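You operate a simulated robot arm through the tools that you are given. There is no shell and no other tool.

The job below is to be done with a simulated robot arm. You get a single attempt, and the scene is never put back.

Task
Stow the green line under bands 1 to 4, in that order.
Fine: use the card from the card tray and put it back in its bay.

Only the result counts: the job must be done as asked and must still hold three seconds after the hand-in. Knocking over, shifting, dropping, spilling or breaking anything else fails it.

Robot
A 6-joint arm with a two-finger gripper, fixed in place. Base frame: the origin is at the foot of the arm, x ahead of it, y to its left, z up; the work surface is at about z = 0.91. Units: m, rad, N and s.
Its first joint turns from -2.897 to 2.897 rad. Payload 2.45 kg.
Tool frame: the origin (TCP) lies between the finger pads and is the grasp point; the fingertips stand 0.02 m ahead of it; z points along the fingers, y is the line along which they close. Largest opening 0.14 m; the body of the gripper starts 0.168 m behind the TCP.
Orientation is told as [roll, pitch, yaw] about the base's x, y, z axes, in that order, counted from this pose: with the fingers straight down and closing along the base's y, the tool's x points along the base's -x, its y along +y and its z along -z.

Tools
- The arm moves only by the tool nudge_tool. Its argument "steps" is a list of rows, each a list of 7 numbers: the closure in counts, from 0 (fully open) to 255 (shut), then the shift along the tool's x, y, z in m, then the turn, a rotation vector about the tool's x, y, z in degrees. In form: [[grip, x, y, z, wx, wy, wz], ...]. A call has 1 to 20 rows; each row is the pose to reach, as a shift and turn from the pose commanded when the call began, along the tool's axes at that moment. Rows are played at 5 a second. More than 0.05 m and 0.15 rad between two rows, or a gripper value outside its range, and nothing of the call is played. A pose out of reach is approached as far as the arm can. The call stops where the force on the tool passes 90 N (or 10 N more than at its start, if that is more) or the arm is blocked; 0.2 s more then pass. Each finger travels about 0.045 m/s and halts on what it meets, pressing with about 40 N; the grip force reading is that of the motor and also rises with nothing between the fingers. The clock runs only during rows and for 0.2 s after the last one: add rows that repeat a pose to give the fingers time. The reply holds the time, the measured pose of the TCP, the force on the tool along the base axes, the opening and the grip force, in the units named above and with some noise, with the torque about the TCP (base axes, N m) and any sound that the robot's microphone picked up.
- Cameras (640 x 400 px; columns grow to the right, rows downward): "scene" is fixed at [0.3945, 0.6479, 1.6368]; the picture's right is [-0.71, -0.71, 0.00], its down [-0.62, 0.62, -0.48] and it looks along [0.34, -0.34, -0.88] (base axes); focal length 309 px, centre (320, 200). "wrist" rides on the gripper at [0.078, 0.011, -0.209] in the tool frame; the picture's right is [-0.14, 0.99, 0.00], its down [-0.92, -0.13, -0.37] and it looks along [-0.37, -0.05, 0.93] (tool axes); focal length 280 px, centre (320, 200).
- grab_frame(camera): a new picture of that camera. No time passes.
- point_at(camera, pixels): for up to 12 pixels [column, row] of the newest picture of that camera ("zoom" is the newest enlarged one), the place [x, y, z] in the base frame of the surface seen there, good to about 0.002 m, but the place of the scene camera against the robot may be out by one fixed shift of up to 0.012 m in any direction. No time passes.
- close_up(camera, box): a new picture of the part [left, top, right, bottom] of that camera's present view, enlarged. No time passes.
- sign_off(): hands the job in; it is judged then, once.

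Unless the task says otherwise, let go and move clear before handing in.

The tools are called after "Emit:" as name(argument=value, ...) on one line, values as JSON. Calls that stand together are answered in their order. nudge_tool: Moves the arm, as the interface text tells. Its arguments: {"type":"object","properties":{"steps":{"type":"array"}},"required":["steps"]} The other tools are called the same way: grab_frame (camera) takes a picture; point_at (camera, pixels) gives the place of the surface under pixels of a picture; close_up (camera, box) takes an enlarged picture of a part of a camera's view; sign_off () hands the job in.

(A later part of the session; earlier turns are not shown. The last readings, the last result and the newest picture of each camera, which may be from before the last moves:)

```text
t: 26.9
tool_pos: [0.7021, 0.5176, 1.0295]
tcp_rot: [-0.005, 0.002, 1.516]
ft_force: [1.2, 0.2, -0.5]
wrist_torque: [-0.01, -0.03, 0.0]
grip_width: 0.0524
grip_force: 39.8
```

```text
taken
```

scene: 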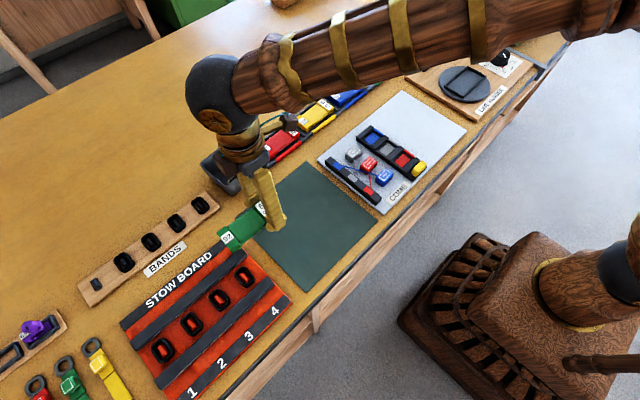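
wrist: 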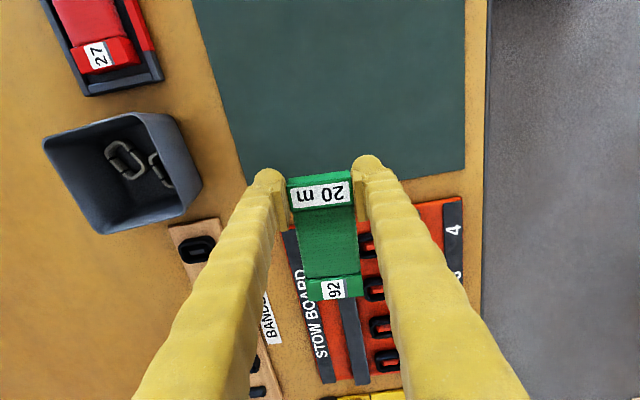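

No line has appeared while carrying; the card is over the board edge. I'll move so the card's middle is above band 1 and see whether that spot is reachable.

Emit:
nudge_tool(steps=[[175, -0.04, 0.0095, 0, 0, 0, 0], [175, -0.08, 0.019, 0, 0, 0, 0], [175, -0.12, 0.0285, 0, 0, 0, 0], [175, -0.16, 0.038, 0, 0, 0, 0], [175, -0.2, 0.0475, 0, 0, 0, 0], [175, -0.24, 0.057, 0, 0, 0, 0], [175, -0.2858, 0.068, 0, 0, 0, 0], [175, -0.2858, 0.068, 0, 0, 0, 0]])

Emit:
grab_frame(camera="wrist")

Emit:
grab_frame(camera="scene")

```text
t: 28.7
tool_pos: [0.6473, 0.8078, 1.0292]
tcp_rot: [-0.006, 0.002, 1.519]
ft_force: [-0.5, 0.2, -1.2]
wrist_torque: [-0.04, 0.0, 0.0]
grip_width: 0.0523
grip_force: 40.1
```

```text
taken
```

wrist: 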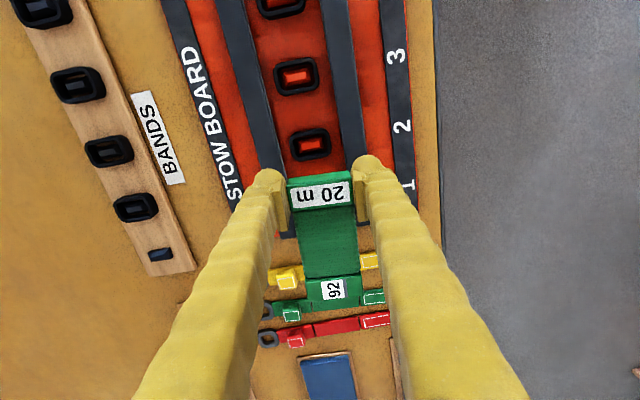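

```text
taken
```

scene: 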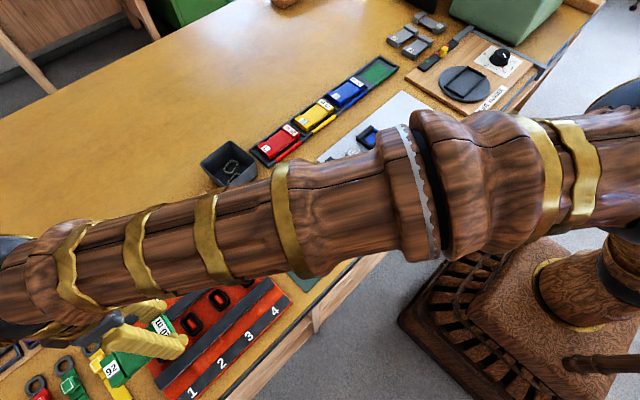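

Reachable with tool down even at r≈1.035. I'll lower the card to hover just above band 1 and look and listen for any effect.

Emit:
nudge_tool(steps=[[175, 0, 0, 0.03, 0, 0, 0], [175, 0, 0, 0.055, 0, 0, 0], [175, 0, 0, 0.07, 0, 0, 0], [175, 0, 0, 0.07, 0, 0, 0]])

Emit:
grab_frame(camera="wrist")

Emit:
close_up(camera="scene", box=[60, 260, 300, 400])

```text
t: 29.7
tool_pos: [0.6498, 0.8065, 0.9587]
tcp_rot: [-0.009, -0.001, 1.519]
ft_force: [0.0, 0.6, -1.2]
wrist_torque: [-0.01, -0.02, 0.0]
grip_width: 0.0525
grip_force: 39.9
```

```text
taken
```

wrist: 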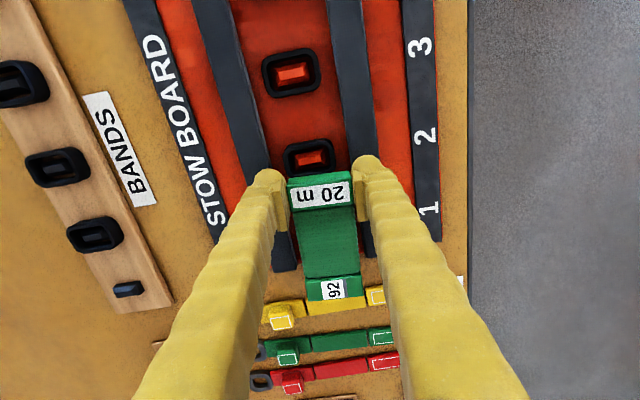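

```text
2.67 times, centred on (180, 330) of scene
```

zoom: 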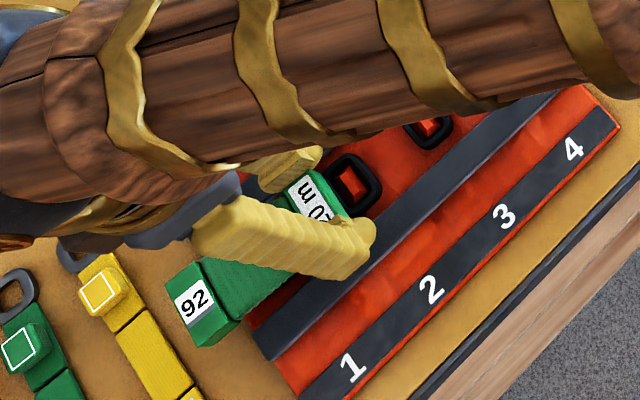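

Nothing happened with the card hovering over band 1, so the band likely must come off its peg first. I'll find the mat's extents so I can park the card there.

Emit:
nudge_tool(steps=[[175, 0, 0, -0.03, 0, 0, 0], [175, 0, 0, -0.07, 0, 0, 0], [175, 0.045, -0.005, -0.07, 0, 0, 0], [175, 0.09, -0.01, -0.07, 0, 0, 0], [175, 0.135, -0.015, -0.07, 0, 0, 0], [175, 0.18, -0.02, -0.07, 0, 0, 0], [175, 0.225, -0.025, -0.07, 0, 0, 0], [175, 0.27, -0.03, -0.07, 0, 0, 0], [175, 0.315, -0.035, -0.07, 0, 0, 0], [175, 0.36, -0.035, -0.07, 0, 0, 0], [175, 0.4, -0.035, -0.07, 0, 0, 0], [175, 0.4, -0.035, -0.07, 0, 0, 0]])

Emit:
grab_frame(camera="wrist")

Emit:
grab_frame(camera="scene")

Emit:
point_at(camera="scene", pixels=[[240, 218], [372, 230], [308, 288]])

```text
t: 32.3
tool_pos: [0.6616, 0.4067, 1.0296]
tcp_rot: [-0.006, 0.0, 1.517]
ft_force: [-0.2, -0.3, -0.9]
wrist_torque: [-0.02, 0.01, 0.03]
grip_width: 0.0524
grip_force: 39.9
```

```text
taken
```

wrist: 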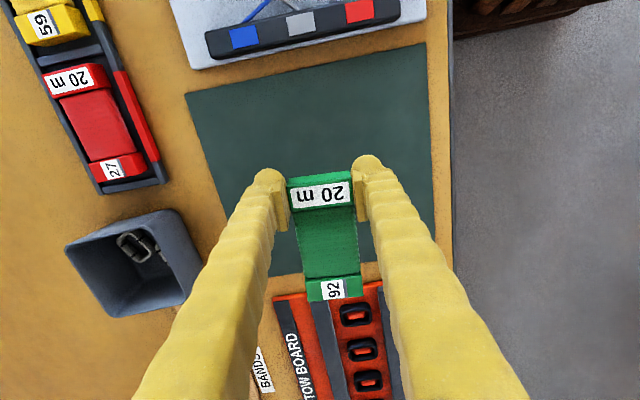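

```text
taken
```

scene: 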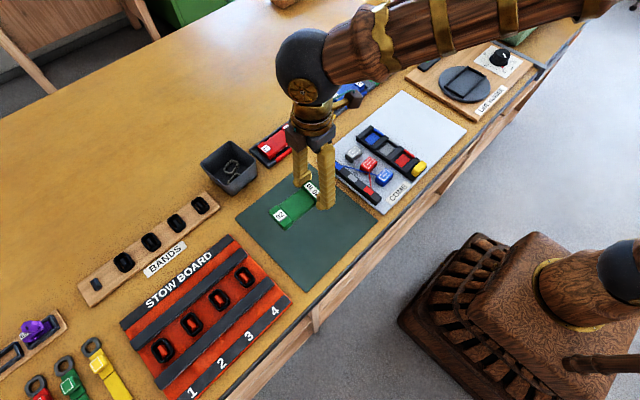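

```text
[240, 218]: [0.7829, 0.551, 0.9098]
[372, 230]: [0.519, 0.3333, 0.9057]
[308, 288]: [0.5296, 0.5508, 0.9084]
```

The mat spans about x 0.525–0.78, y 0.33–0.555 and the card hovers over it. I'll lower the card onto the mat and feel for contact.

Emit:
nudge_tool(steps=[[175, 0, 0, 0.03, 0, 0, 0], [175, 0, 0, 0.06, 0, 0, 0], [175, 0, 0, 0.08, 0, 0, 0], [175, 0, 0, 0.09, 0, 0, 0], [175, 0, 0, 0.095, 0, 0, 0], [175, 0, 0, 0.0975, 0, 0, 0], [175, 0, 0, 0.0975, 0, 0, 0]])

Emit:
grab_frame(camera="wrist")

```text
t: 33.9
tool_pos: [0.663, 0.406, 0.9313]
tcp_rot: [-0.006, 0.0, 1.518]
ft_force: [-0.7, -0.9, -0.9]
wrist_torque: [-0.01, -0.02, -0.02]
grip_width: 0.0523
grip_force: 39.9
```

```text
taken
```

wrist: 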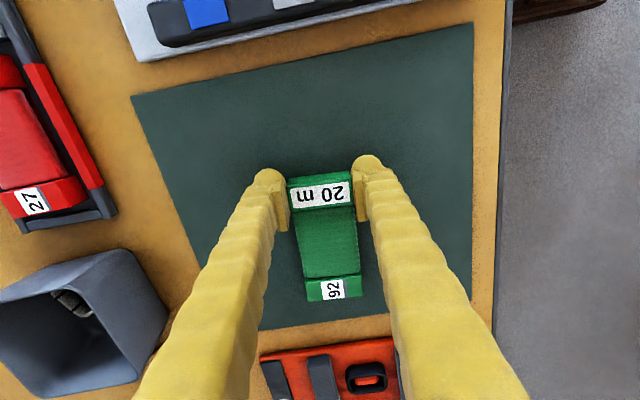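

No contact force yet at z=0.931. I'll go down another 3 mm in small steps and then release.

Emit:
nudge_tool(steps=[[175, 0, 0, 0.001, 0, 0, 0], [175, 0, 0, 0.002, 0, 0, 0], [175, 0, 0, 0.003, 0, 0, 0], [175, 0, 0, 0.003, 0, 0, 0]])

```text
t: 34.9
tool_pos: [0.6634, 0.4038, 0.9307]
tcp_rot: [-0.009, -0.001, 1.518]
ft_force: [-1.7, -2.2, 29.7]
wrist_torque: [0.05, 0.09, 0.07]
grip_width: 0.0527
grip_force: 40.2
```

Contact at 30 N with TCP z≈0.9305. I'll relieve the press slightly, open, and rise.

Emit:
nudge_tool(steps=[[175, 0, 0, -0.0018, 0, 0, 0], [150, 0, 0, -0.0018, 0, 0, 0], [100, 0, 0, -0.0018, 0, 0, 0], [60, 0, 0, -0.0018, 0, 0, 0], [60, 0, 0, -0.0018, 0, 0, 0], [60, 0, 0, -0.03, 0, 0, 0], [60, 0, 0, -0.07, 0, 0, 0], [60, 0, 0, -0.11, 0, 0, 0], [60, 0, 0, -0.11, 0, 0, 0]])

Emit:
grab_frame(camera="wrist")

Emit:
grab_frame(camera="scene")

```text
t: 36.9
tool_pos: [0.663, 0.4064, 1.0392]
tcp_rot: [-0.005, 0.003, 1.517]
ft_force: [-0.3, -0.2, -0.2]
wrist_torque: [0.04, 0.01, 0.0]
grip_width: 0.1074
grip_force: 0.1
```

```text
taken
```

wrist: 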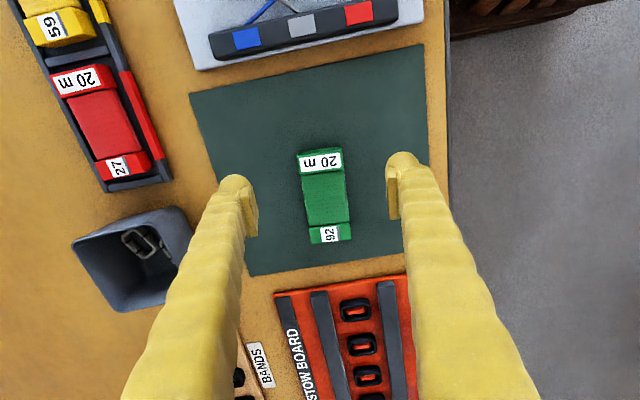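

```text
taken
```

scene: 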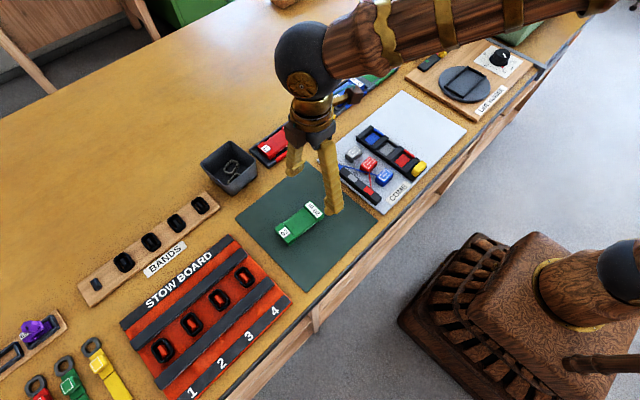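

The card rests on the mat. Now I'll turn the gripper to close along y and move above band 1 to test reach there.

Emit:
nudge_tool(steps=[[60, -0.0374, 0.0031, 0, 0, 0, 7.25], [60, -0.0748, 0.0062, 0, 0, 0, 14.5], [60, -0.1122, 0.0094, 0, 0, 0, 21.75], [60, -0.1496, 0.0125, 0, 0, 0, 29], [60, -0.187, 0.0156, 0, 0, 0, 36.25], [60, -0.2244, 0.0187, 0, 0, 0, 43.5], [60, -0.2617, 0.0218, 0, 0, 0, 50.75], [60, -0.2991, 0.0249, 0, 0, 0, 58], [60, -0.3365, 0.0281, 0, 0, 0, 65.25], [60, -0.3739, 0.0312, 0, 0, 0, 72.5], [60, -0.4113, 0.0343, 0, 0, 0, 79.75], [60, -0.4487, 0.0374, 0, 0, 0, 87], [60, -0.4487, 0.0374, 0, 0, 0, 87]])

Emit:
grab_frame(camera="wrist")

Emit:
grab_frame(camera="scene")

```text
t: 39.7
tool_pos: [0.6483, 0.8547, 1.0385]
tcp_rot: [0.0, -0.006, -0.003]
ft_force: [0.2, -0.9, 0.4]
wrist_torque: [0.01, 0.02, 0.03]
grip_width: 0.1068
grip_force: 0.0
```

```text
taken
```

wrist: 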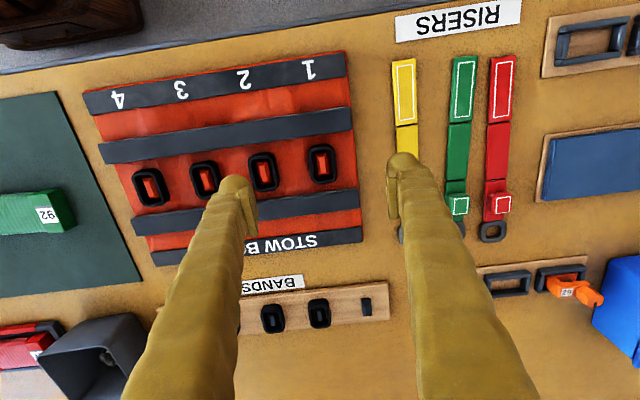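

```text
taken
```

scene: 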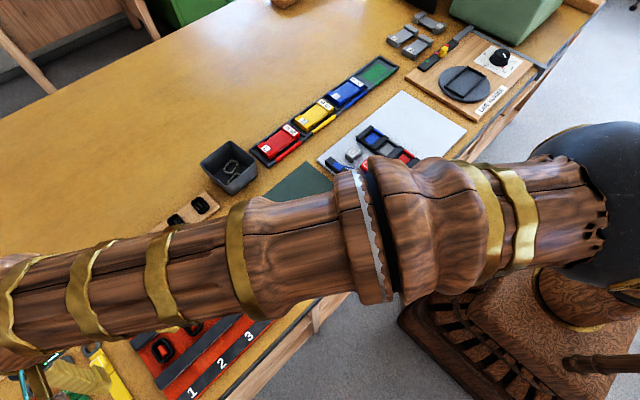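

Band 1 is reachable straight down; it sits at wrist pixel (322,163). I'll zoom in to measure ring and peg precisely.

Emit:
close_up(camera="wrist", box=[230, 90, 410, 250])

Emit:
point_at(camera="wrist", pixels=[[322, 163], [309, 163], [335, 163], [321, 145], [323, 182], [263, 171], [290, 165], [350, 165], [320, 120], [322, 205], [249, 172], [277, 170]])

```text
2.50 times, centred on (320, 170) of wrist
```

zoom: 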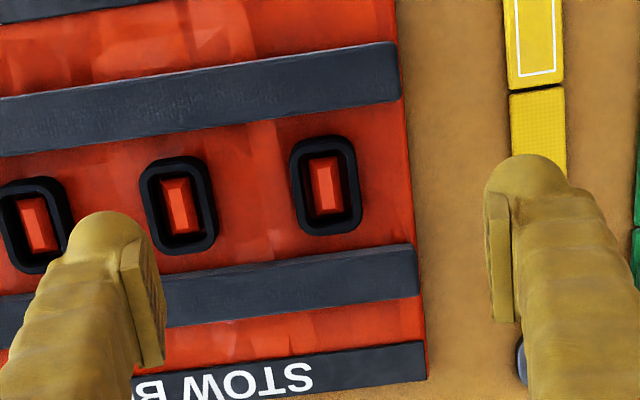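

```text
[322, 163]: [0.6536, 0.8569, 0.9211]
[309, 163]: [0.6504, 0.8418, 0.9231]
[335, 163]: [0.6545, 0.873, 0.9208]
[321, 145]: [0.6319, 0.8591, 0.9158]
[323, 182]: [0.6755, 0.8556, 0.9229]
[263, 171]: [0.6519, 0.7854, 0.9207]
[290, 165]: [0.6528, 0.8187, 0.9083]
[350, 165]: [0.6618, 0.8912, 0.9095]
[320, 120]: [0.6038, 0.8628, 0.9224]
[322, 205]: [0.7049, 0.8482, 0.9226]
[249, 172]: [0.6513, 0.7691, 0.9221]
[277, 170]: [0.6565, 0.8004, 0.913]
```

Ring 1 is centred near (0.653, 0.857), about 0.034 wide in y. I'll pre-close to ~0.06, descend around it, and check before gripping.

Emit:
nudge_tool(steps=[[146, -0.0045, 0.002, 0.0, 0, 0, 0], [146, -0.0045, 0.002, 0.02, 0, 0, 0], [146, -0.0045, 0.002, 0.045, 0, 0, 0], [146, -0.0045, 0.002, 0.07, 0, 0, 0], [146, -0.0045, 0.002, 0.085, 0, 0, 0], [146, -0.0045, 0.002, 0.085, 0, 0, 0]])

Emit:
grab_frame(camera="wrist")

Emit:
close_up(camera="scene", box=[60, 280, 260, 400])

```text
t: 41.1
tool_pos: [0.6546, 0.8565, 0.9539]
tcp_rot: [-0.001, -0.005, -0.001]
ft_force: [0.3, 0.5, 0.3]
wrist_torque: [0.0, 0.02, 0.0]
grip_width: 0.0597
grip_force: 0.0
```

```text
taken
```

wrist: 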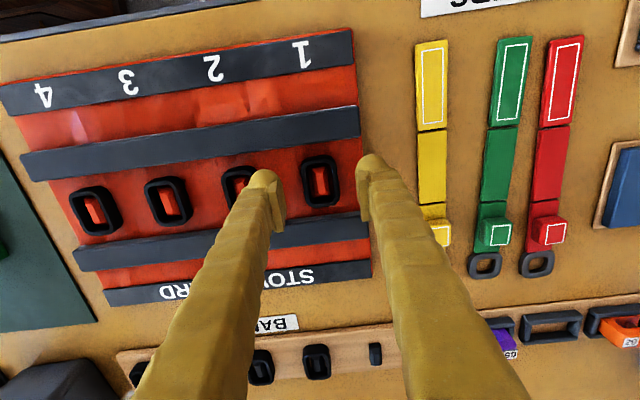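

```text
3.20 times, centred on (160, 340) of scene
```

zoom: 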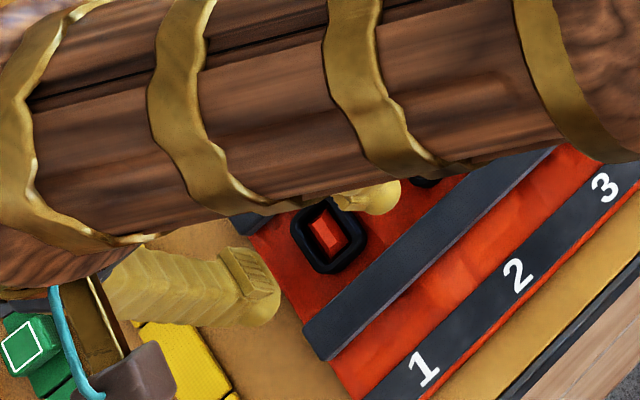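

The fingers straddle band 1 well. I'll descend to TCP z≈0.930 and close on the ring.

Emit:
nudge_tool(steps=[[146, 0, 0, 0.012, 0, 0, 0], [146, 0, 0, 0.02, 0, 0, 0], [146, 0, 0, 0.0238, 0, 0, 0], [170, 0, 0, 0.0238, 0, 0, 0], [190, 0, 0, 0.0238, 0, 0, 0], [205, 0, 0, 0.0238, 0, 0, 0], [205, 0, 0, 0.0238, 0, 0, 0], [205, 0, 0, 0.0238, 0, 0, 0]])

Emit:
grab_frame(camera="wrist")

```text
t: 42.9
tool_pos: [0.6549, 0.8578, 0.9302]
tcp_rot: [-0.001, -0.008, 0.001]
ft_force: [-0.1, 2.6, 11.1]
wrist_torque: [0.16, 0.13, -0.02]
grip_width: 0.029
grip_force: 40.0
```

```text
taken
```

wrist: 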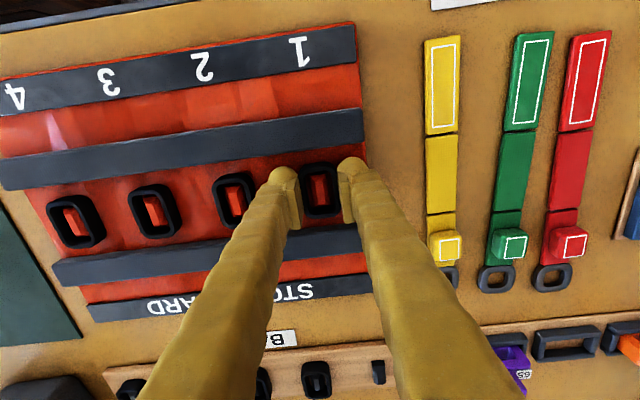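

Gripped band 1 at 0.029 m with 40 N. I'll lift slowly and watch force and whether the ring comes along.

Emit:
nudge_tool(steps=[[205, 0, 0, -0.004, 0, 0, 0], [205, 0, 0, -0.008, 0, 0, 0], [205, 0, 0, -0.013, 0, 0, 0], [205, 0, 0, -0.02, 0, 0, 0], [205, 0, 0, -0.02, 0, 0, 0]])

Emit:
grab_frame(camera="wrist")

Emit:
close_up(camera="scene", box=[60, 280, 260, 400])

```text
t: 44.1
tool_pos: [0.6547, 0.8571, 0.9497]
tcp_rot: [0.0, -0.005, -0.001]
ft_force: [0.1, 0.2, 0.1]
wrist_torque: [0.05, 0.01, 0.03]
grip_width: 0.0301
grip_force: 17.9
```

```text
taken
```

wrist: 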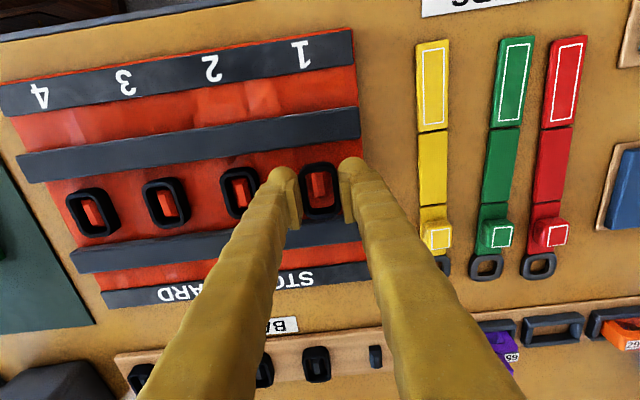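

```text
3.20 times, centred on (160, 340) of scene
```

zoom: 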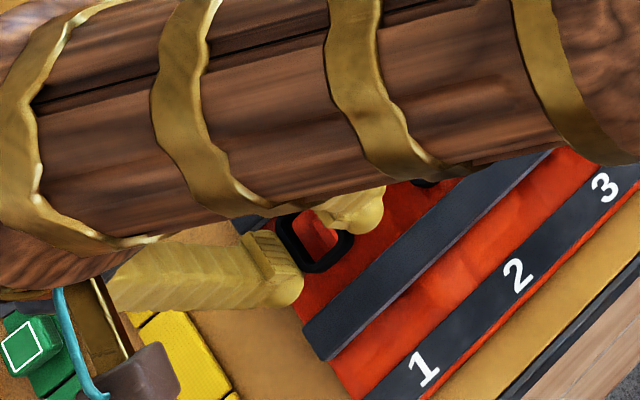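

The ring lifts freely off its peg. I'll raise it, carry it to the mat beside the card, and view the bare peg.

Emit:
nudge_tool(steps=[[225, 0, 0, -0.04, 0, 0, 0], [225, 0, 0, -0.08, 0, 0, 0], [225, 0.0087, -0.0446, -0.08, 0, 0, 0], [225, 0.0175, -0.0892, -0.08, 0, 0, 0], [225, 0.0262, -0.1339, -0.08, 0, 0, 0], [225, 0.035, -0.1785, -0.08, 0, 0, 0], [225, 0.0437, -0.2231, -0.08, 0, 0, 0], [225, 0.0525, -0.2677, -0.08, 0, 0, 0], [225, 0.0612, -0.3124, -0.08, 0, 0, 0], [225, 0.07, -0.357, -0.08, 0, 0, 0], [225, 0.07, -0.357, -0.08, 0, 0, 0]])

Emit:
grab_frame(camera="wrist")

Emit:
close_up(camera="scene", box=[120, 230, 310, 400])

```text
t: 46.5
tool_pos: [0.5831, 0.4986, 1.0292]
tcp_rot: [0.0, -0.005, 0.001]
ft_force: [-0.2, 0.4, 0.7]
wrist_torque: [-0.02, 0.03, -0.03]
grip_width: 0.0282
grip_force: 40.4
```

```text
taken
```

wrist: 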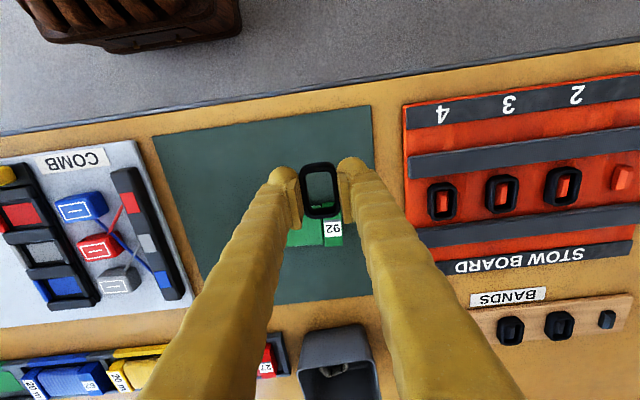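

```text
2.35 times, centred on (215, 315) of scene
```

zoom: 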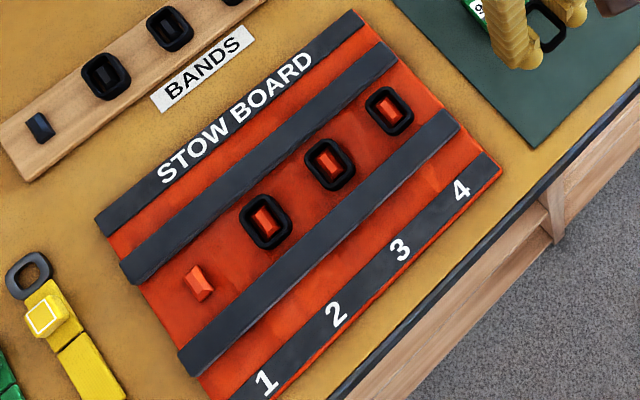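

Peg 1 is bare (zoom (198,283)) and the ring hangs level between the fingers over the mat. I'll lower it onto the mat.

Emit:
nudge_tool(steps=[[225, 0, 0, 0.04, 0, 0, 0], [225, 0, 0, 0.08, 0, 0, 0], [225, 0, 0, 0.098, 0, 0, 0], [225, 0, 0, 0.103, 0, 0, 0], [225, 0, 0, 0.105, 0, 0, 0], [225, 0, 0, 0.106, 0, 0, 0], [225, 0, 0, 0.106, 0, 0, 0]])

Emit:
grab_frame(camera="wrist")

```text
t: 48.1
tool_pos: [0.584, 0.5003, 0.9236]
tcp_rot: [-0.004, -0.005, -0.001]
ft_force: [-0.3, 0.1, -0.7]
wrist_torque: [0.01, -0.01, 0.0]
grip_width: 0.0284
grip_force: 40.1
```

```text
taken
```

wrist: 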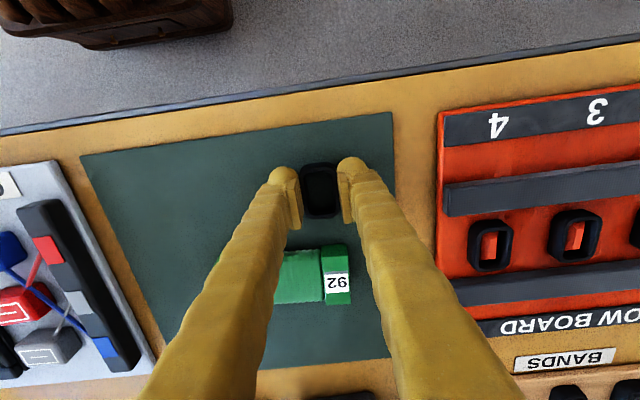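

Almost touching. I'll lower 1.5 mm more, open to 0.06, and rise.

Emit:
nudge_tool(steps=[[225, 0, 0, 0.0015, 0, 0, 0], [195, 0, 0, 0.0015, 0, 0, 0], [146, 0, 0, 0.0015, 0, 0, 0], [146, 0, 0, 0.0015, 0, 0, 0], [146, 0, 0, 0.0015, 0, 0, 0], [146, 0, 0, -0.02, 0, 0, 0], [146, 0, 0, -0.06, 0, 0, 0], [100, 0, 0, -0.1, 0, 0, 0], [60, 0, 0, -0.12, 0, 0, 0], [60, 0, 0, -0.12, 0, 0, 0]])

Emit:
grab_frame(camera="wrist")

Emit:
grab_frame(camera="scene")

```text
t: 50.3
tool_pos: [0.5843, 0.5002, 1.0434]
tcp_rot: [-0.003, -0.003, -0.003]
ft_force: [0.5, 0.0, 0.0]
wrist_torque: [0.01, 0.01, -0.02]
grip_width: 0.1071
grip_force: 0.1
```

```text
taken
```

wrist: 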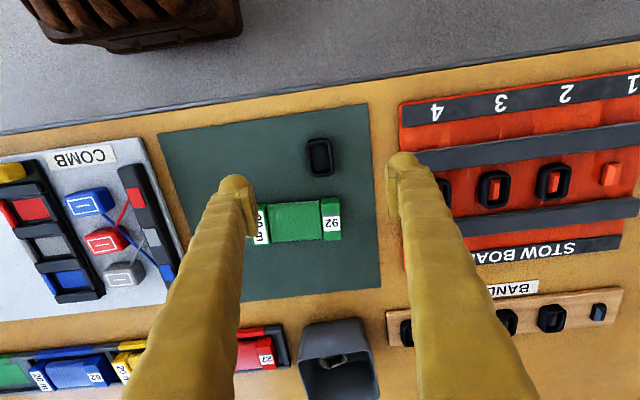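

```text
taken
```

scene: 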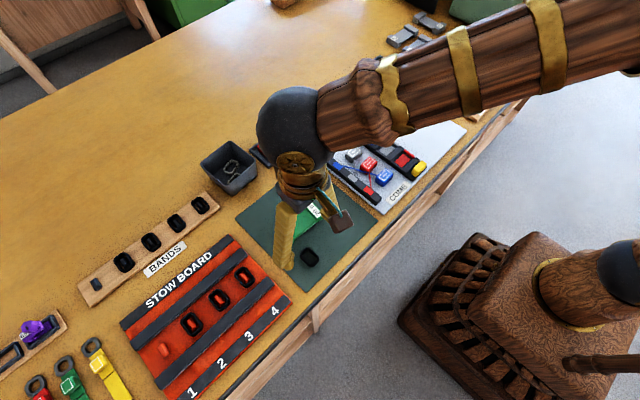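

Ring 1 is resting on the mat at about (0.585, 0.50). Now I'll turn back and go above the card's "20 m" end to pick it up again.

Emit:
nudge_tool(steps=[[60, -0.0072, -0.0085, 0, 0, 0, -7.9], [60, -0.0143, -0.0171, 0, 0, 0, -15.8], [60, -0.0215, -0.0256, 0, 0, 0, -23.7], [60, -0.0286, -0.0341, 0, 0, 0, -31.6], [60, -0.0358, -0.0426, 0, 0, 0, -39.5], [60, -0.0429, -0.0512, 0, 0, 0, -47.4], [60, -0.0501, -0.0597, 0, 0, 0, -55.3], [60, -0.0572, -0.0682, 0, 0, 0, -63.2], [60, -0.0644, -0.0767, 0, 0, 0, -71.1], [60, -0.0715, -0.0853, 0, 0, 0, -79], [60, -0.0787, -0.0938, 0, 0, 0, -87], [60, -0.0787, -0.0938, 0, 0, 0, -87]])

Emit:
grab_frame(camera="wrist")

Emit:
point_at(camera="wrist", pixels=[[303, 160], [340, 157], [322, 170], [331, 235], [318, 150]])

```text
t: 52.9
tool_pos: [0.6624, 0.4068, 1.0449]
tcp_rot: [-0.006, -0.001, 1.518]
ft_force: [0.1, 0.0, -0.7]
wrist_torque: [0.02, 0.02, -0.01]
grip_width: 0.1069
grip_force: 0.0
```

```text
taken
```

wrist: 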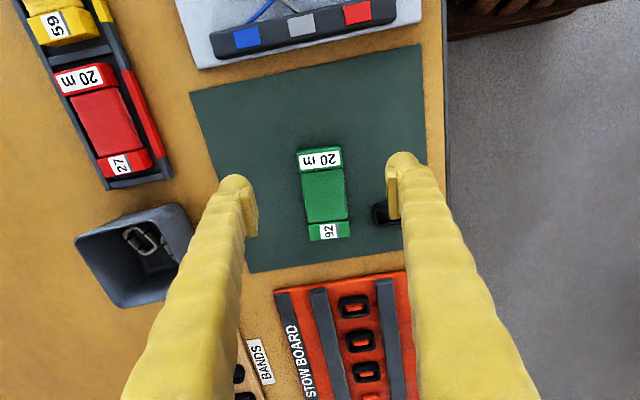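

```text
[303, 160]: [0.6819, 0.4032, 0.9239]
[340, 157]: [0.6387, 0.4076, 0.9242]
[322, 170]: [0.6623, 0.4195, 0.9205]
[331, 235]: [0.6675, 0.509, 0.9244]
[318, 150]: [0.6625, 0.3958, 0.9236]
```

The card is still in place with the "20 m" block centred at (0.662, 0.406). I'll lower, grip and lift it.

Emit:
nudge_tool(steps=[[100, 0, 0, 0.04, 0, 0, 0], [109, 0, 0, 0.08, 0, 0, 0], [109, 0, 0, 0.105, 0, 0, 0], [109, 0, 0, 0.1135, 0, 0, 0], [140, 0, 0, 0.1135, 0, 0, 0], [160, 0, 0, 0.1135, 0, 0, 0], [175, 0, 0, 0.1135, 0, 0, 0], [175, 0, 0, 0.1135, 0, 0, 0], [175, 0, 0, 0.1135, 0, 0, 0], [175, 0, 0, 0.1, 0, 0, 0], [175, 0, 0, 0.06, 0, 0, 0], [175, 0, 0, 0.02, 0, 0, 0], [175, 0, 0, 0.02, 0, 0, 0]])

Emit:
grab_frame(camera="wrist")

```text
t: 55.7
tool_pos: [0.6626, 0.4058, 1.0232]
tcp_rot: [-0.006, 0.001, 1.519]
ft_force: [-0.7, -0.3, -0.2]
wrist_torque: [0.01, 0.0, 0.03]
grip_width: 0.0523
grip_force: 39.9
```

```text
taken
```

wrist: 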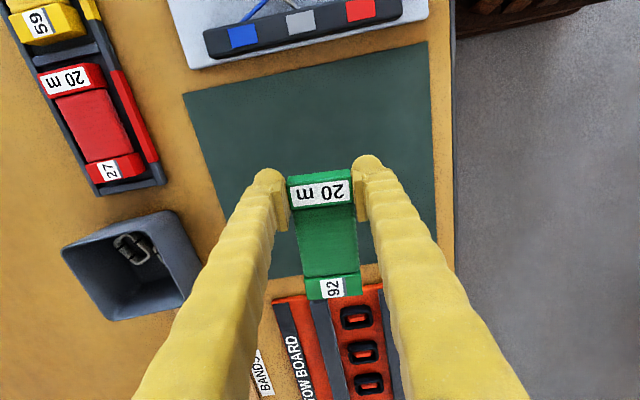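

Card in hand again. I'll carry it over bare peg 1 and lower it close to the peg, watching for a line or a sound.

Emit:
nudge_tool(steps=[[175, -0.0445, 0.0035, 0, 0, 0, 0], [175, -0.0889, 0.007, 0, 0, 0, 0], [175, -0.1334, 0.0105, 0, 0, 0, 0], [175, -0.1778, 0.014, 0, 0, 0, 0], [175, -0.2223, 0.0175, 0, 0, 0, 0], [175, -0.2667, 0.021, 0, 0, 0, 0], [175, -0.3112, 0.0245, 0, 0, 0, 0], [175, -0.3556, 0.028, 0, 0, 0, 0], [175, -0.4001, 0.0315, 0, 0, 0, 0], [175, -0.4001, 0.0315, 0.035, 0, 0, 0], [175, -0.4001, 0.0315, 0.06, 0, 0, 0], [175, -0.4001, 0.0315, 0.069, 0, 0, 0], [175, -0.4001, 0.0315, 0.069, 0, 0, 0]])

Emit:
grab_frame(camera="wrist")

Emit:
close_up(camera="scene", box=[60, 260, 300, 400])

```text
t: 58.5
tool_pos: [0.6523, 0.8071, 0.9541]
tcp_rot: [-0.009, 0.002, 1.518]
ft_force: [0.5, 0.5, -0.6]
wrist_torque: [-0.05, -0.01, 0.01]
grip_width: 0.0529
grip_force: 40.2
```

```text
taken
```

wrist: 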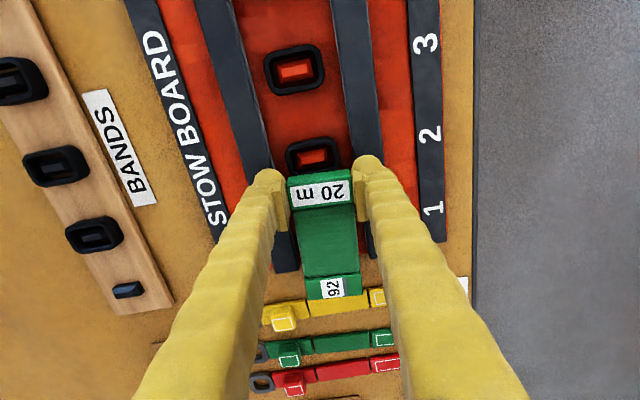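

```text
2.67 times, centred on (180, 330) of scene
```

zoom: 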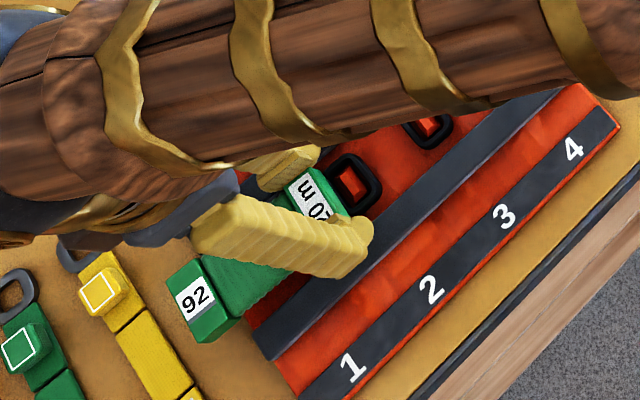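

No line or sound while hovering over the bare peg. I'll sweep the card across peg 1 from the near side to the far side at the same low height.

Emit:
nudge_tool(steps=[[175, 0.0022, 0.041, 0, 0, 0, 0], [175, 0.0043, 0.082, 0, 0, 0, 0], [175, 0.0043, 0.082, 0, 0, 0, 0], [175, 0.0022, 0.041, 0, 0, 0, 0], [175, 0, 0, 0, 0, 0, 0], [175, -0.0022, -0.041, 0, 0, 0, 0], [175, -0.0043, -0.08, 0, 0, 0, 0], [175, -0.0043, -0.08, 0, 0, 0, 0]])

Emit:
grab_frame(camera="wrist")

Emit:
close_up(camera="scene", box=[60, 260, 300, 400])

```text
t: 60.3
tool_pos: [0.734, 0.8083, 0.9568]
tcp_rot: [-0.005, 0.001, 1.519]
ft_force: [-0.5, 0.1, -0.7]
wrist_torque: [-0.04, 0.06, -0.01]
grip_width: 0.0525
grip_force: 39.7
```

```text
taken
```

wrist: 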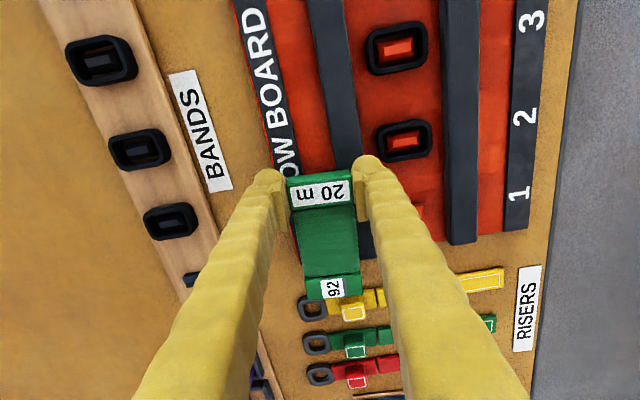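

```text
2.67 times, centred on (180, 330) of scene
```

zoom: 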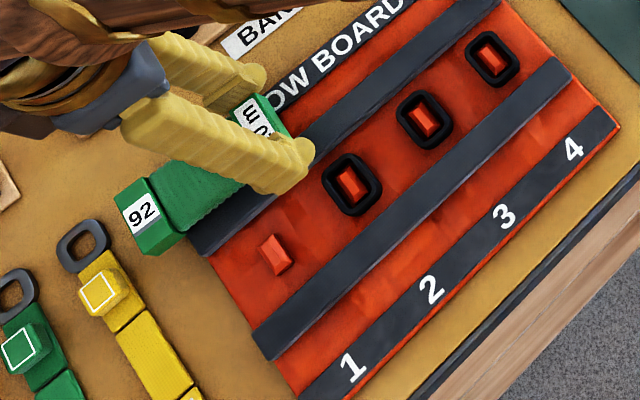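

Still no visible line. I'll measure the channel between the rails and look at the card closely before trying a closer pass.

Emit:
close_up(camera="wrist", box=[270, 160, 380, 310])

Emit:
point_at(camera="wrist", pixels=[[312, 80], [344, 80], [350, 80], [436, 80], [441, 80], [477, 80], [403, 138], [395, 47], [378, 140], [430, 140], [404, 160], [404, 120]])

Emit:
close_up(camera="scene", box=[130, 310, 200, 380])

```text
2.67 times, centred on (325, 235) of wrist
```

zoom: 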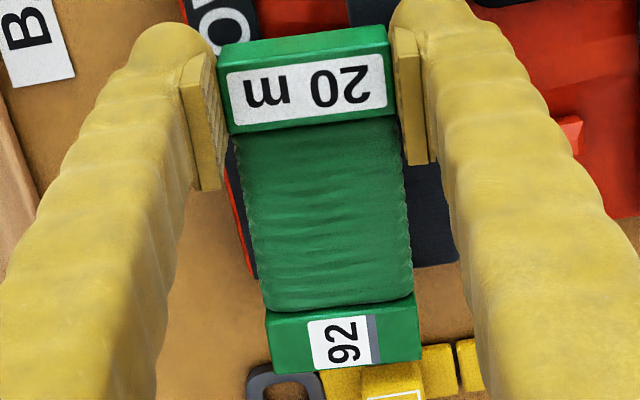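

```text
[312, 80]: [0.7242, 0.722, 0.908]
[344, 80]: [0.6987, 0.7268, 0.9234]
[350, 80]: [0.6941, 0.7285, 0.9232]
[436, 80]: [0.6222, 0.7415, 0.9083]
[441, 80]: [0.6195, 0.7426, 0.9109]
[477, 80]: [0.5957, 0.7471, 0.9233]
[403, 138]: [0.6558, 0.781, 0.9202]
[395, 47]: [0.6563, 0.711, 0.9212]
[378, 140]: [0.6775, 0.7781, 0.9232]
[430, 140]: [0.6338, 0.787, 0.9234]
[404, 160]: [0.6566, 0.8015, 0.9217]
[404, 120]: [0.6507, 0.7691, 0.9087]
```

```text
5.71 times, centred on (165, 345) of scene
```

zoom: 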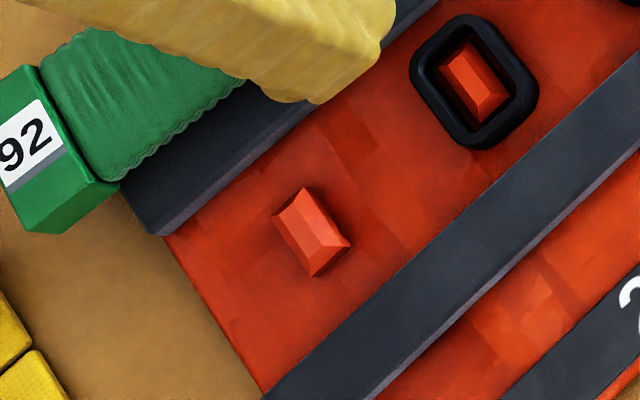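

The channel runs x≈0.62–0.69 and the bare peg is a plain chamfered block with no groove. I'll bring the card back over peg 1 and lower it until it actually touches the peg.

Emit:
nudge_tool(steps=[[175, -0.003, 0.04, 0, 0, 0, 0], [175, -0.006, 0.079, 0, 0, 0, 0], [175, -0.006, 0.079, 0.003, 0, 0, 0], [175, -0.006, 0.079, 0.006, 0, 0, 0], [175, -0.006, 0.079, 0.009, 0, 0, 0], [175, -0.006, 0.079, 0.01, 0, 0, 0], [175, -0.006, 0.079, 0.01, 0, 0, 0]])

Emit:
grab_frame(camera="wrist")

Emit:
close_up(camera="scene", box=[60, 260, 300, 400])

```text
t: 61.9
tool_pos: [0.6548, 0.8185, 0.9449]
tcp_rot: [-0.007, 0.0, 1.516]
ft_force: [-0.5, -1.2, 23.5]
wrist_torque: [0.79, 0.03, 0.02]
grip_width: 0.0524
grip_force: 39.8
```

```text
taken
```

wrist: 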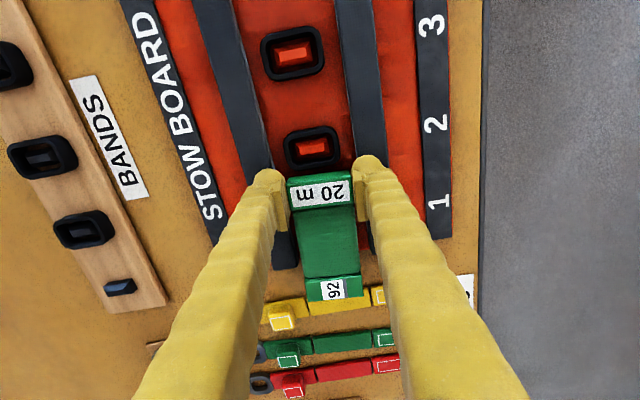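

```text
2.67 times, centred on (180, 330) of scene
```

zoom: 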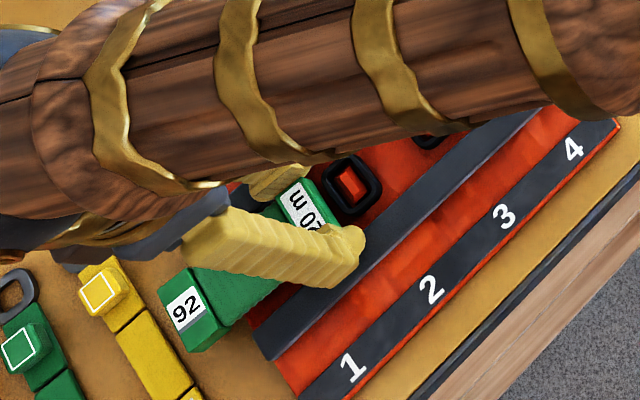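

The card touches the peg (23 N) with no sound or line. I'll raise, then park the card on the mat so I can put band 1 back over its peg and see whether the line was caught.

Emit:
nudge_tool(steps=[[175, 0, 0, -0.03, 0, 0, 0], [175, 0, 0, -0.075, 0, 0, 0], [175, 0.045, -0.004, -0.075, 0, 0, 0], [175, 0.09, -0.008, -0.075, 0, 0, 0], [175, 0.135, -0.012, -0.075, 0, 0, 0], [175, 0.18, -0.016, -0.075, 0, 0, 0], [175, 0.225, -0.02, -0.075, 0, 0, 0], [175, 0.27, -0.024, -0.075, 0, 0, 0], [175, 0.315, -0.028, -0.075, 0, 0, 0], [175, 0.36, -0.03, -0.075, 0, 0, 0], [175, 0.411, -0.03, -0.075, 0, 0, 0], [175, 0.411, -0.03, -0.04, 0, 0, 0], [175, 0.411, -0.03, -0.0, 0, 0, 0], [175, 0.411, -0.03, 0.008, 0, 0, 0], [175, 0.411, -0.03, 0.0125, 0, 0, 0], [175, 0.411, -0.03, 0.0125, 0, 0, 0]])

Emit:
grab_frame(camera="wrist")

Emit:
grab_frame(camera="scene")

```text
refused: row 11 steps farther than a row can; nothing moved
```

```text
taken
```

wrist: 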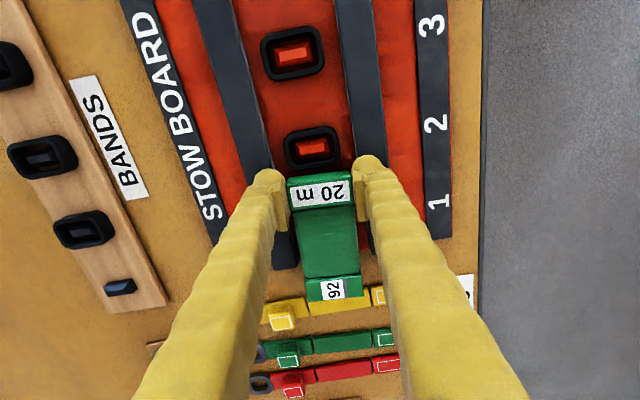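

```text
taken
```

scene: 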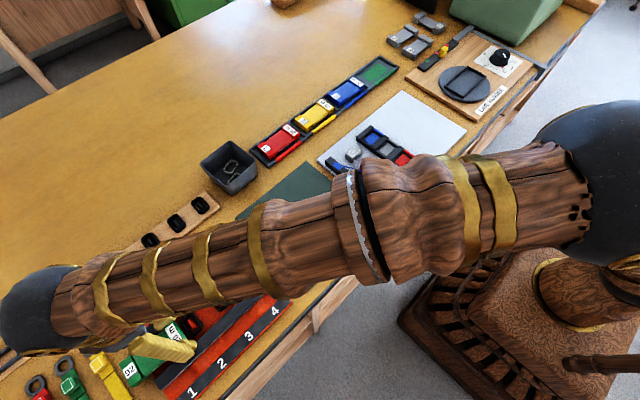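

The call was refused because one step was too long; nothing moved. I'll resend it with smaller steps.

Emit:
nudge_tool(steps=[[175, 0, 0, -0.03, 0, 0, 0], [175, 0, 0, -0.075, 0, 0, 0], [175, 0.045, -0.004, -0.075, 0, 0, 0], [175, 0.09, -0.008, -0.075, 0, 0, 0], [175, 0.135, -0.012, -0.075, 0, 0, 0], [175, 0.18, -0.016, -0.075, 0, 0, 0], [175, 0.225, -0.02, -0.075, 0, 0, 0], [175, 0.27, -0.024, -0.075, 0, 0, 0], [175, 0.315, -0.028, -0.075, 0, 0, 0], [175, 0.36, -0.03, -0.075, 0, 0, 0], [175, 0.39, -0.03, -0.075, 0, 0, 0], [175, 0.411, -0.03, -0.04, 0, 0, 0], [175, 0.411, -0.03, -0.0, 0, 0, 0], [175, 0.411, -0.03, 0.008, 0, 0, 0], [175, 0.411, -0.03, 0.0125, 0, 0, 0], [175, 0.411, -0.03, 0.0125, 0, 0, 0]])

Emit:
grab_frame(camera="wrist")

Emit:
grab_frame(camera="scene")

```text
t: 65.3
tool_pos: [0.6622, 0.407, 0.9311]
tcp_rot: [-0.007, 0.0, 1.519]
ft_force: [-0.4, -0.4, -0.9]
wrist_torque: [0.0, 0.02, -0.01]
grip_width: 0.0524
grip_force: 40.3
```

```text
taken
```

wrist: 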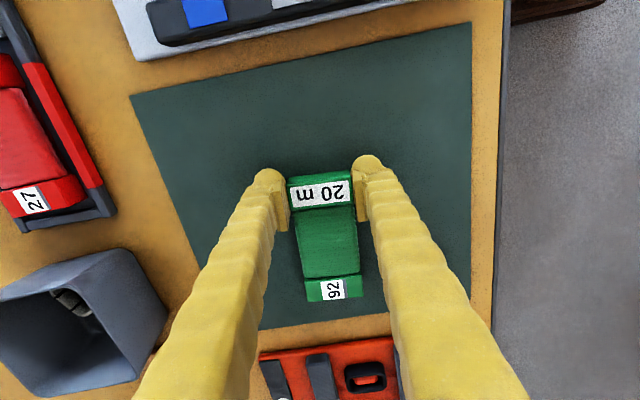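

```text
taken
```

scene: 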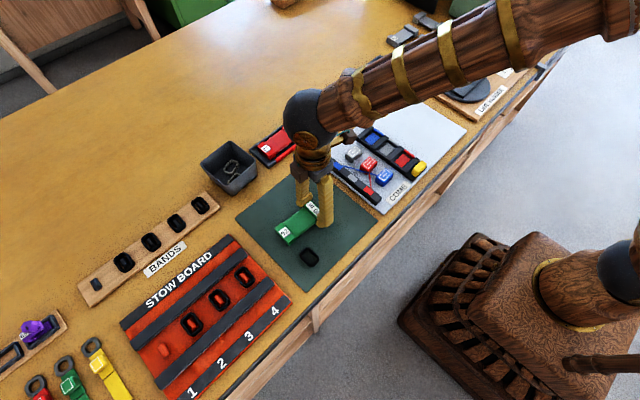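

The card is back just above the mat at (0.662, 0.407). I'll release it, rise, and turn over ring 1.

Emit:
nudge_tool(steps=[[175, 0, 0, 0.001, 0, 0, 0], [150, 0, 0, 0.001, 0, 0, 0], [100, 0, 0, 0.001, 0, 0, 0], [70, 0, 0, 0.001, 0, 0, 0], [60, 0, 0, 0.001, 0, 0, 0], [60, 0, 0, -0.03, 0, 0, 0], [60, 0, 0, -0.07, 0, 0, 0], [60, 0, 0, -0.11, 0, 0, 0], [60, 0, 0, -0.11, 0, 0, 0]])

Emit:
nudge_tool(steps=[[60, -0.0082, 0.0076, 0, 0, 0, 7.9], [60, -0.0163, 0.0153, 0, 0, 0, 15.8], [60, -0.0245, 0.0229, 0, 0, 0, 23.7], [60, -0.0326, 0.0306, 0, 0, 0, 31.6], [60, -0.0408, 0.0382, 0, 0, 0, 39.5], [60, -0.0489, 0.0459, 0, 0, 0, 47.4], [60, -0.0571, 0.0535, 0, 0, 0, 55.3], [60, -0.0652, 0.0612, 0, 0, 0, 63.2], [60, -0.0734, 0.0688, 0, 0, 0, 71.1], [60, -0.0815, 0.0765, 0, 0, 0, 79], [60, -0.0897, 0.0826, 0, 0, 0, 87], [60, -0.0897, 0.0826, 0, 0, 0, 87]])

Emit:
grab_frame(camera="wrist")

Emit:
grab_frame(camera="scene")

```text
t: 67.3
tool_pos: [0.6613, 0.4056, 1.0431]
tcp_rot: [-0.006, 0.0, 1.52]
ft_force: [-0.1, 0.1, -0.4]
wrist_torque: [0.0, 0.03, -0.01]
grip_width: 0.1072
grip_force: 0.0
```

```text
t: 69.9
tool_pos: [0.5836, 0.5009, 1.0416]
tcp_rot: [-0.002, -0.006, -0.002]
ft_force: [0.2, 0.0, 0.7]
wrist_torque: [0.03, 0.01, -0.02]
grip_width: 0.107
grip_force: 0.1
```

```text
taken
```

wrist: 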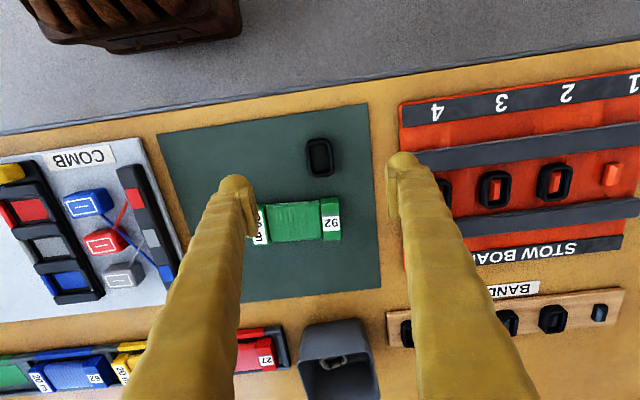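

```text
taken
```

scene: 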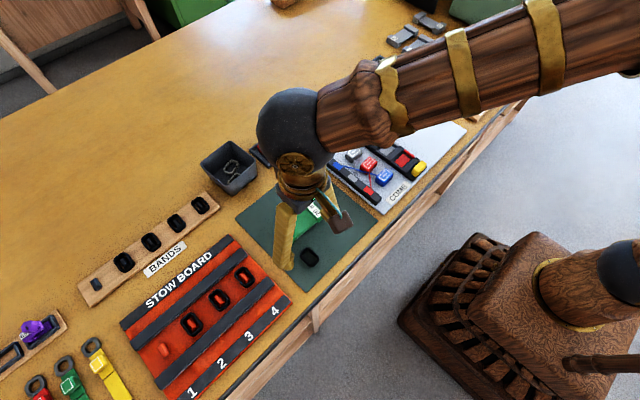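

Ring 1 sits at (320,157) under the gripper. I'll lower around it, grip, and lift it.

Emit:
nudge_tool(steps=[[146, 0, 0, 0, 0, 0, 0], [146, 0, 0, 0.02, 0, 0, 0], [146, 0, 0, 0.05, 0, 0, 0], [146, 0, 0, 0.09, 0, 0, 0], [146, 0, 0, 0.11, 0, 0, 0], [146, 0, 0, 0.1185, 0, 0, 0], [170, 0, 0, 0.1185, 0, 0, 0], [195, 0, 0, 0.1185, 0, 0, 0], [225, 0, 0, 0.1185, 0, 0, 0], [225, 0, 0, 0.1185, 0, 0, 0], [225, 0, 0, 0.1185, 0, 0, 0]])

Emit:
grab_frame(camera="wrist")

```text
t: 72.3
tool_pos: [0.5858, 0.4988, 0.9235]
tcp_rot: [-0.002, -0.005, -0.003]
ft_force: [-0.4, 0.3, 0.1]
wrist_torque: [0.01, -0.05, -0.02]
grip_width: 0.0283
grip_force: 40.6
```

```text
taken
```

wrist: 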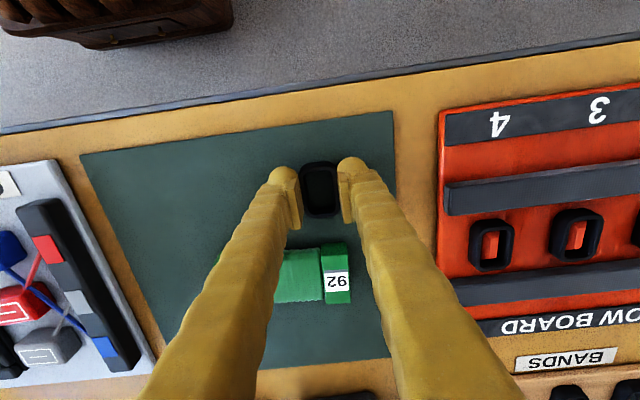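

Ring gripped at 0.0283 m. I'll lift and carry it back over peg 1.

Emit:
nudge_tool(steps=[[225, 0, 0, -0.03, 0, 0, 0], [225, 0, 0, -0.07, 0, 0, 0], [225, 0, 0, -0.1, 0, 0, 0], [225, -0.0088, 0.0448, -0.1, 0, 0, 0], [225, -0.0175, 0.0896, -0.1, 0, 0, 0], [225, -0.0263, 0.1344, -0.1, 0, 0, 0], [225, -0.035, 0.1792, -0.1, 0, 0, 0], [225, -0.0438, 0.224, -0.1, 0, 0, 0], [225, -0.0525, 0.2688, -0.1, 0, 0, 0], [225, -0.0613, 0.3137, -0.1, 0, 0, 0], [225, -0.07, 0.3585, -0.1, 0, 0, 0], [225, -0.07, 0.3585, -0.07, 0, 0, 0], [225, -0.07, 0.3585, -0.04, 0, 0, 0], [225, -0.07, 0.3585, -0.04, 0, 0, 0]])

Emit:
grab_frame(camera="wrist")

Emit:
close_up(camera="wrist", box=[260, 130, 380, 240])

```text
t: 75.3
tool_pos: [0.6536, 0.8588, 0.9624]
tcp_rot: [-0.001, -0.004, -0.003]
ft_force: [-0.2, -0.3, 0.8]
wrist_torque: [-0.01, 0.05, 0.0]
grip_width: 0.0281
grip_force: 39.9
```

```text
taken
```

wrist: 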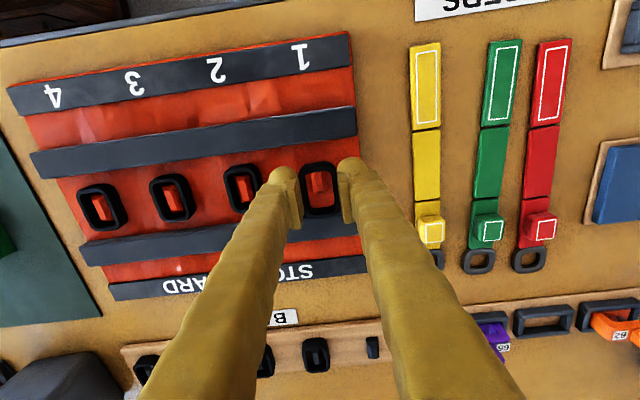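

```text
3.64 times, centred on (320, 185) of wrist
```

zoom: 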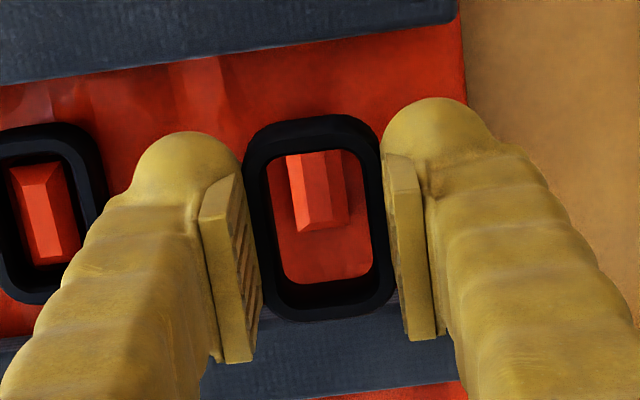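

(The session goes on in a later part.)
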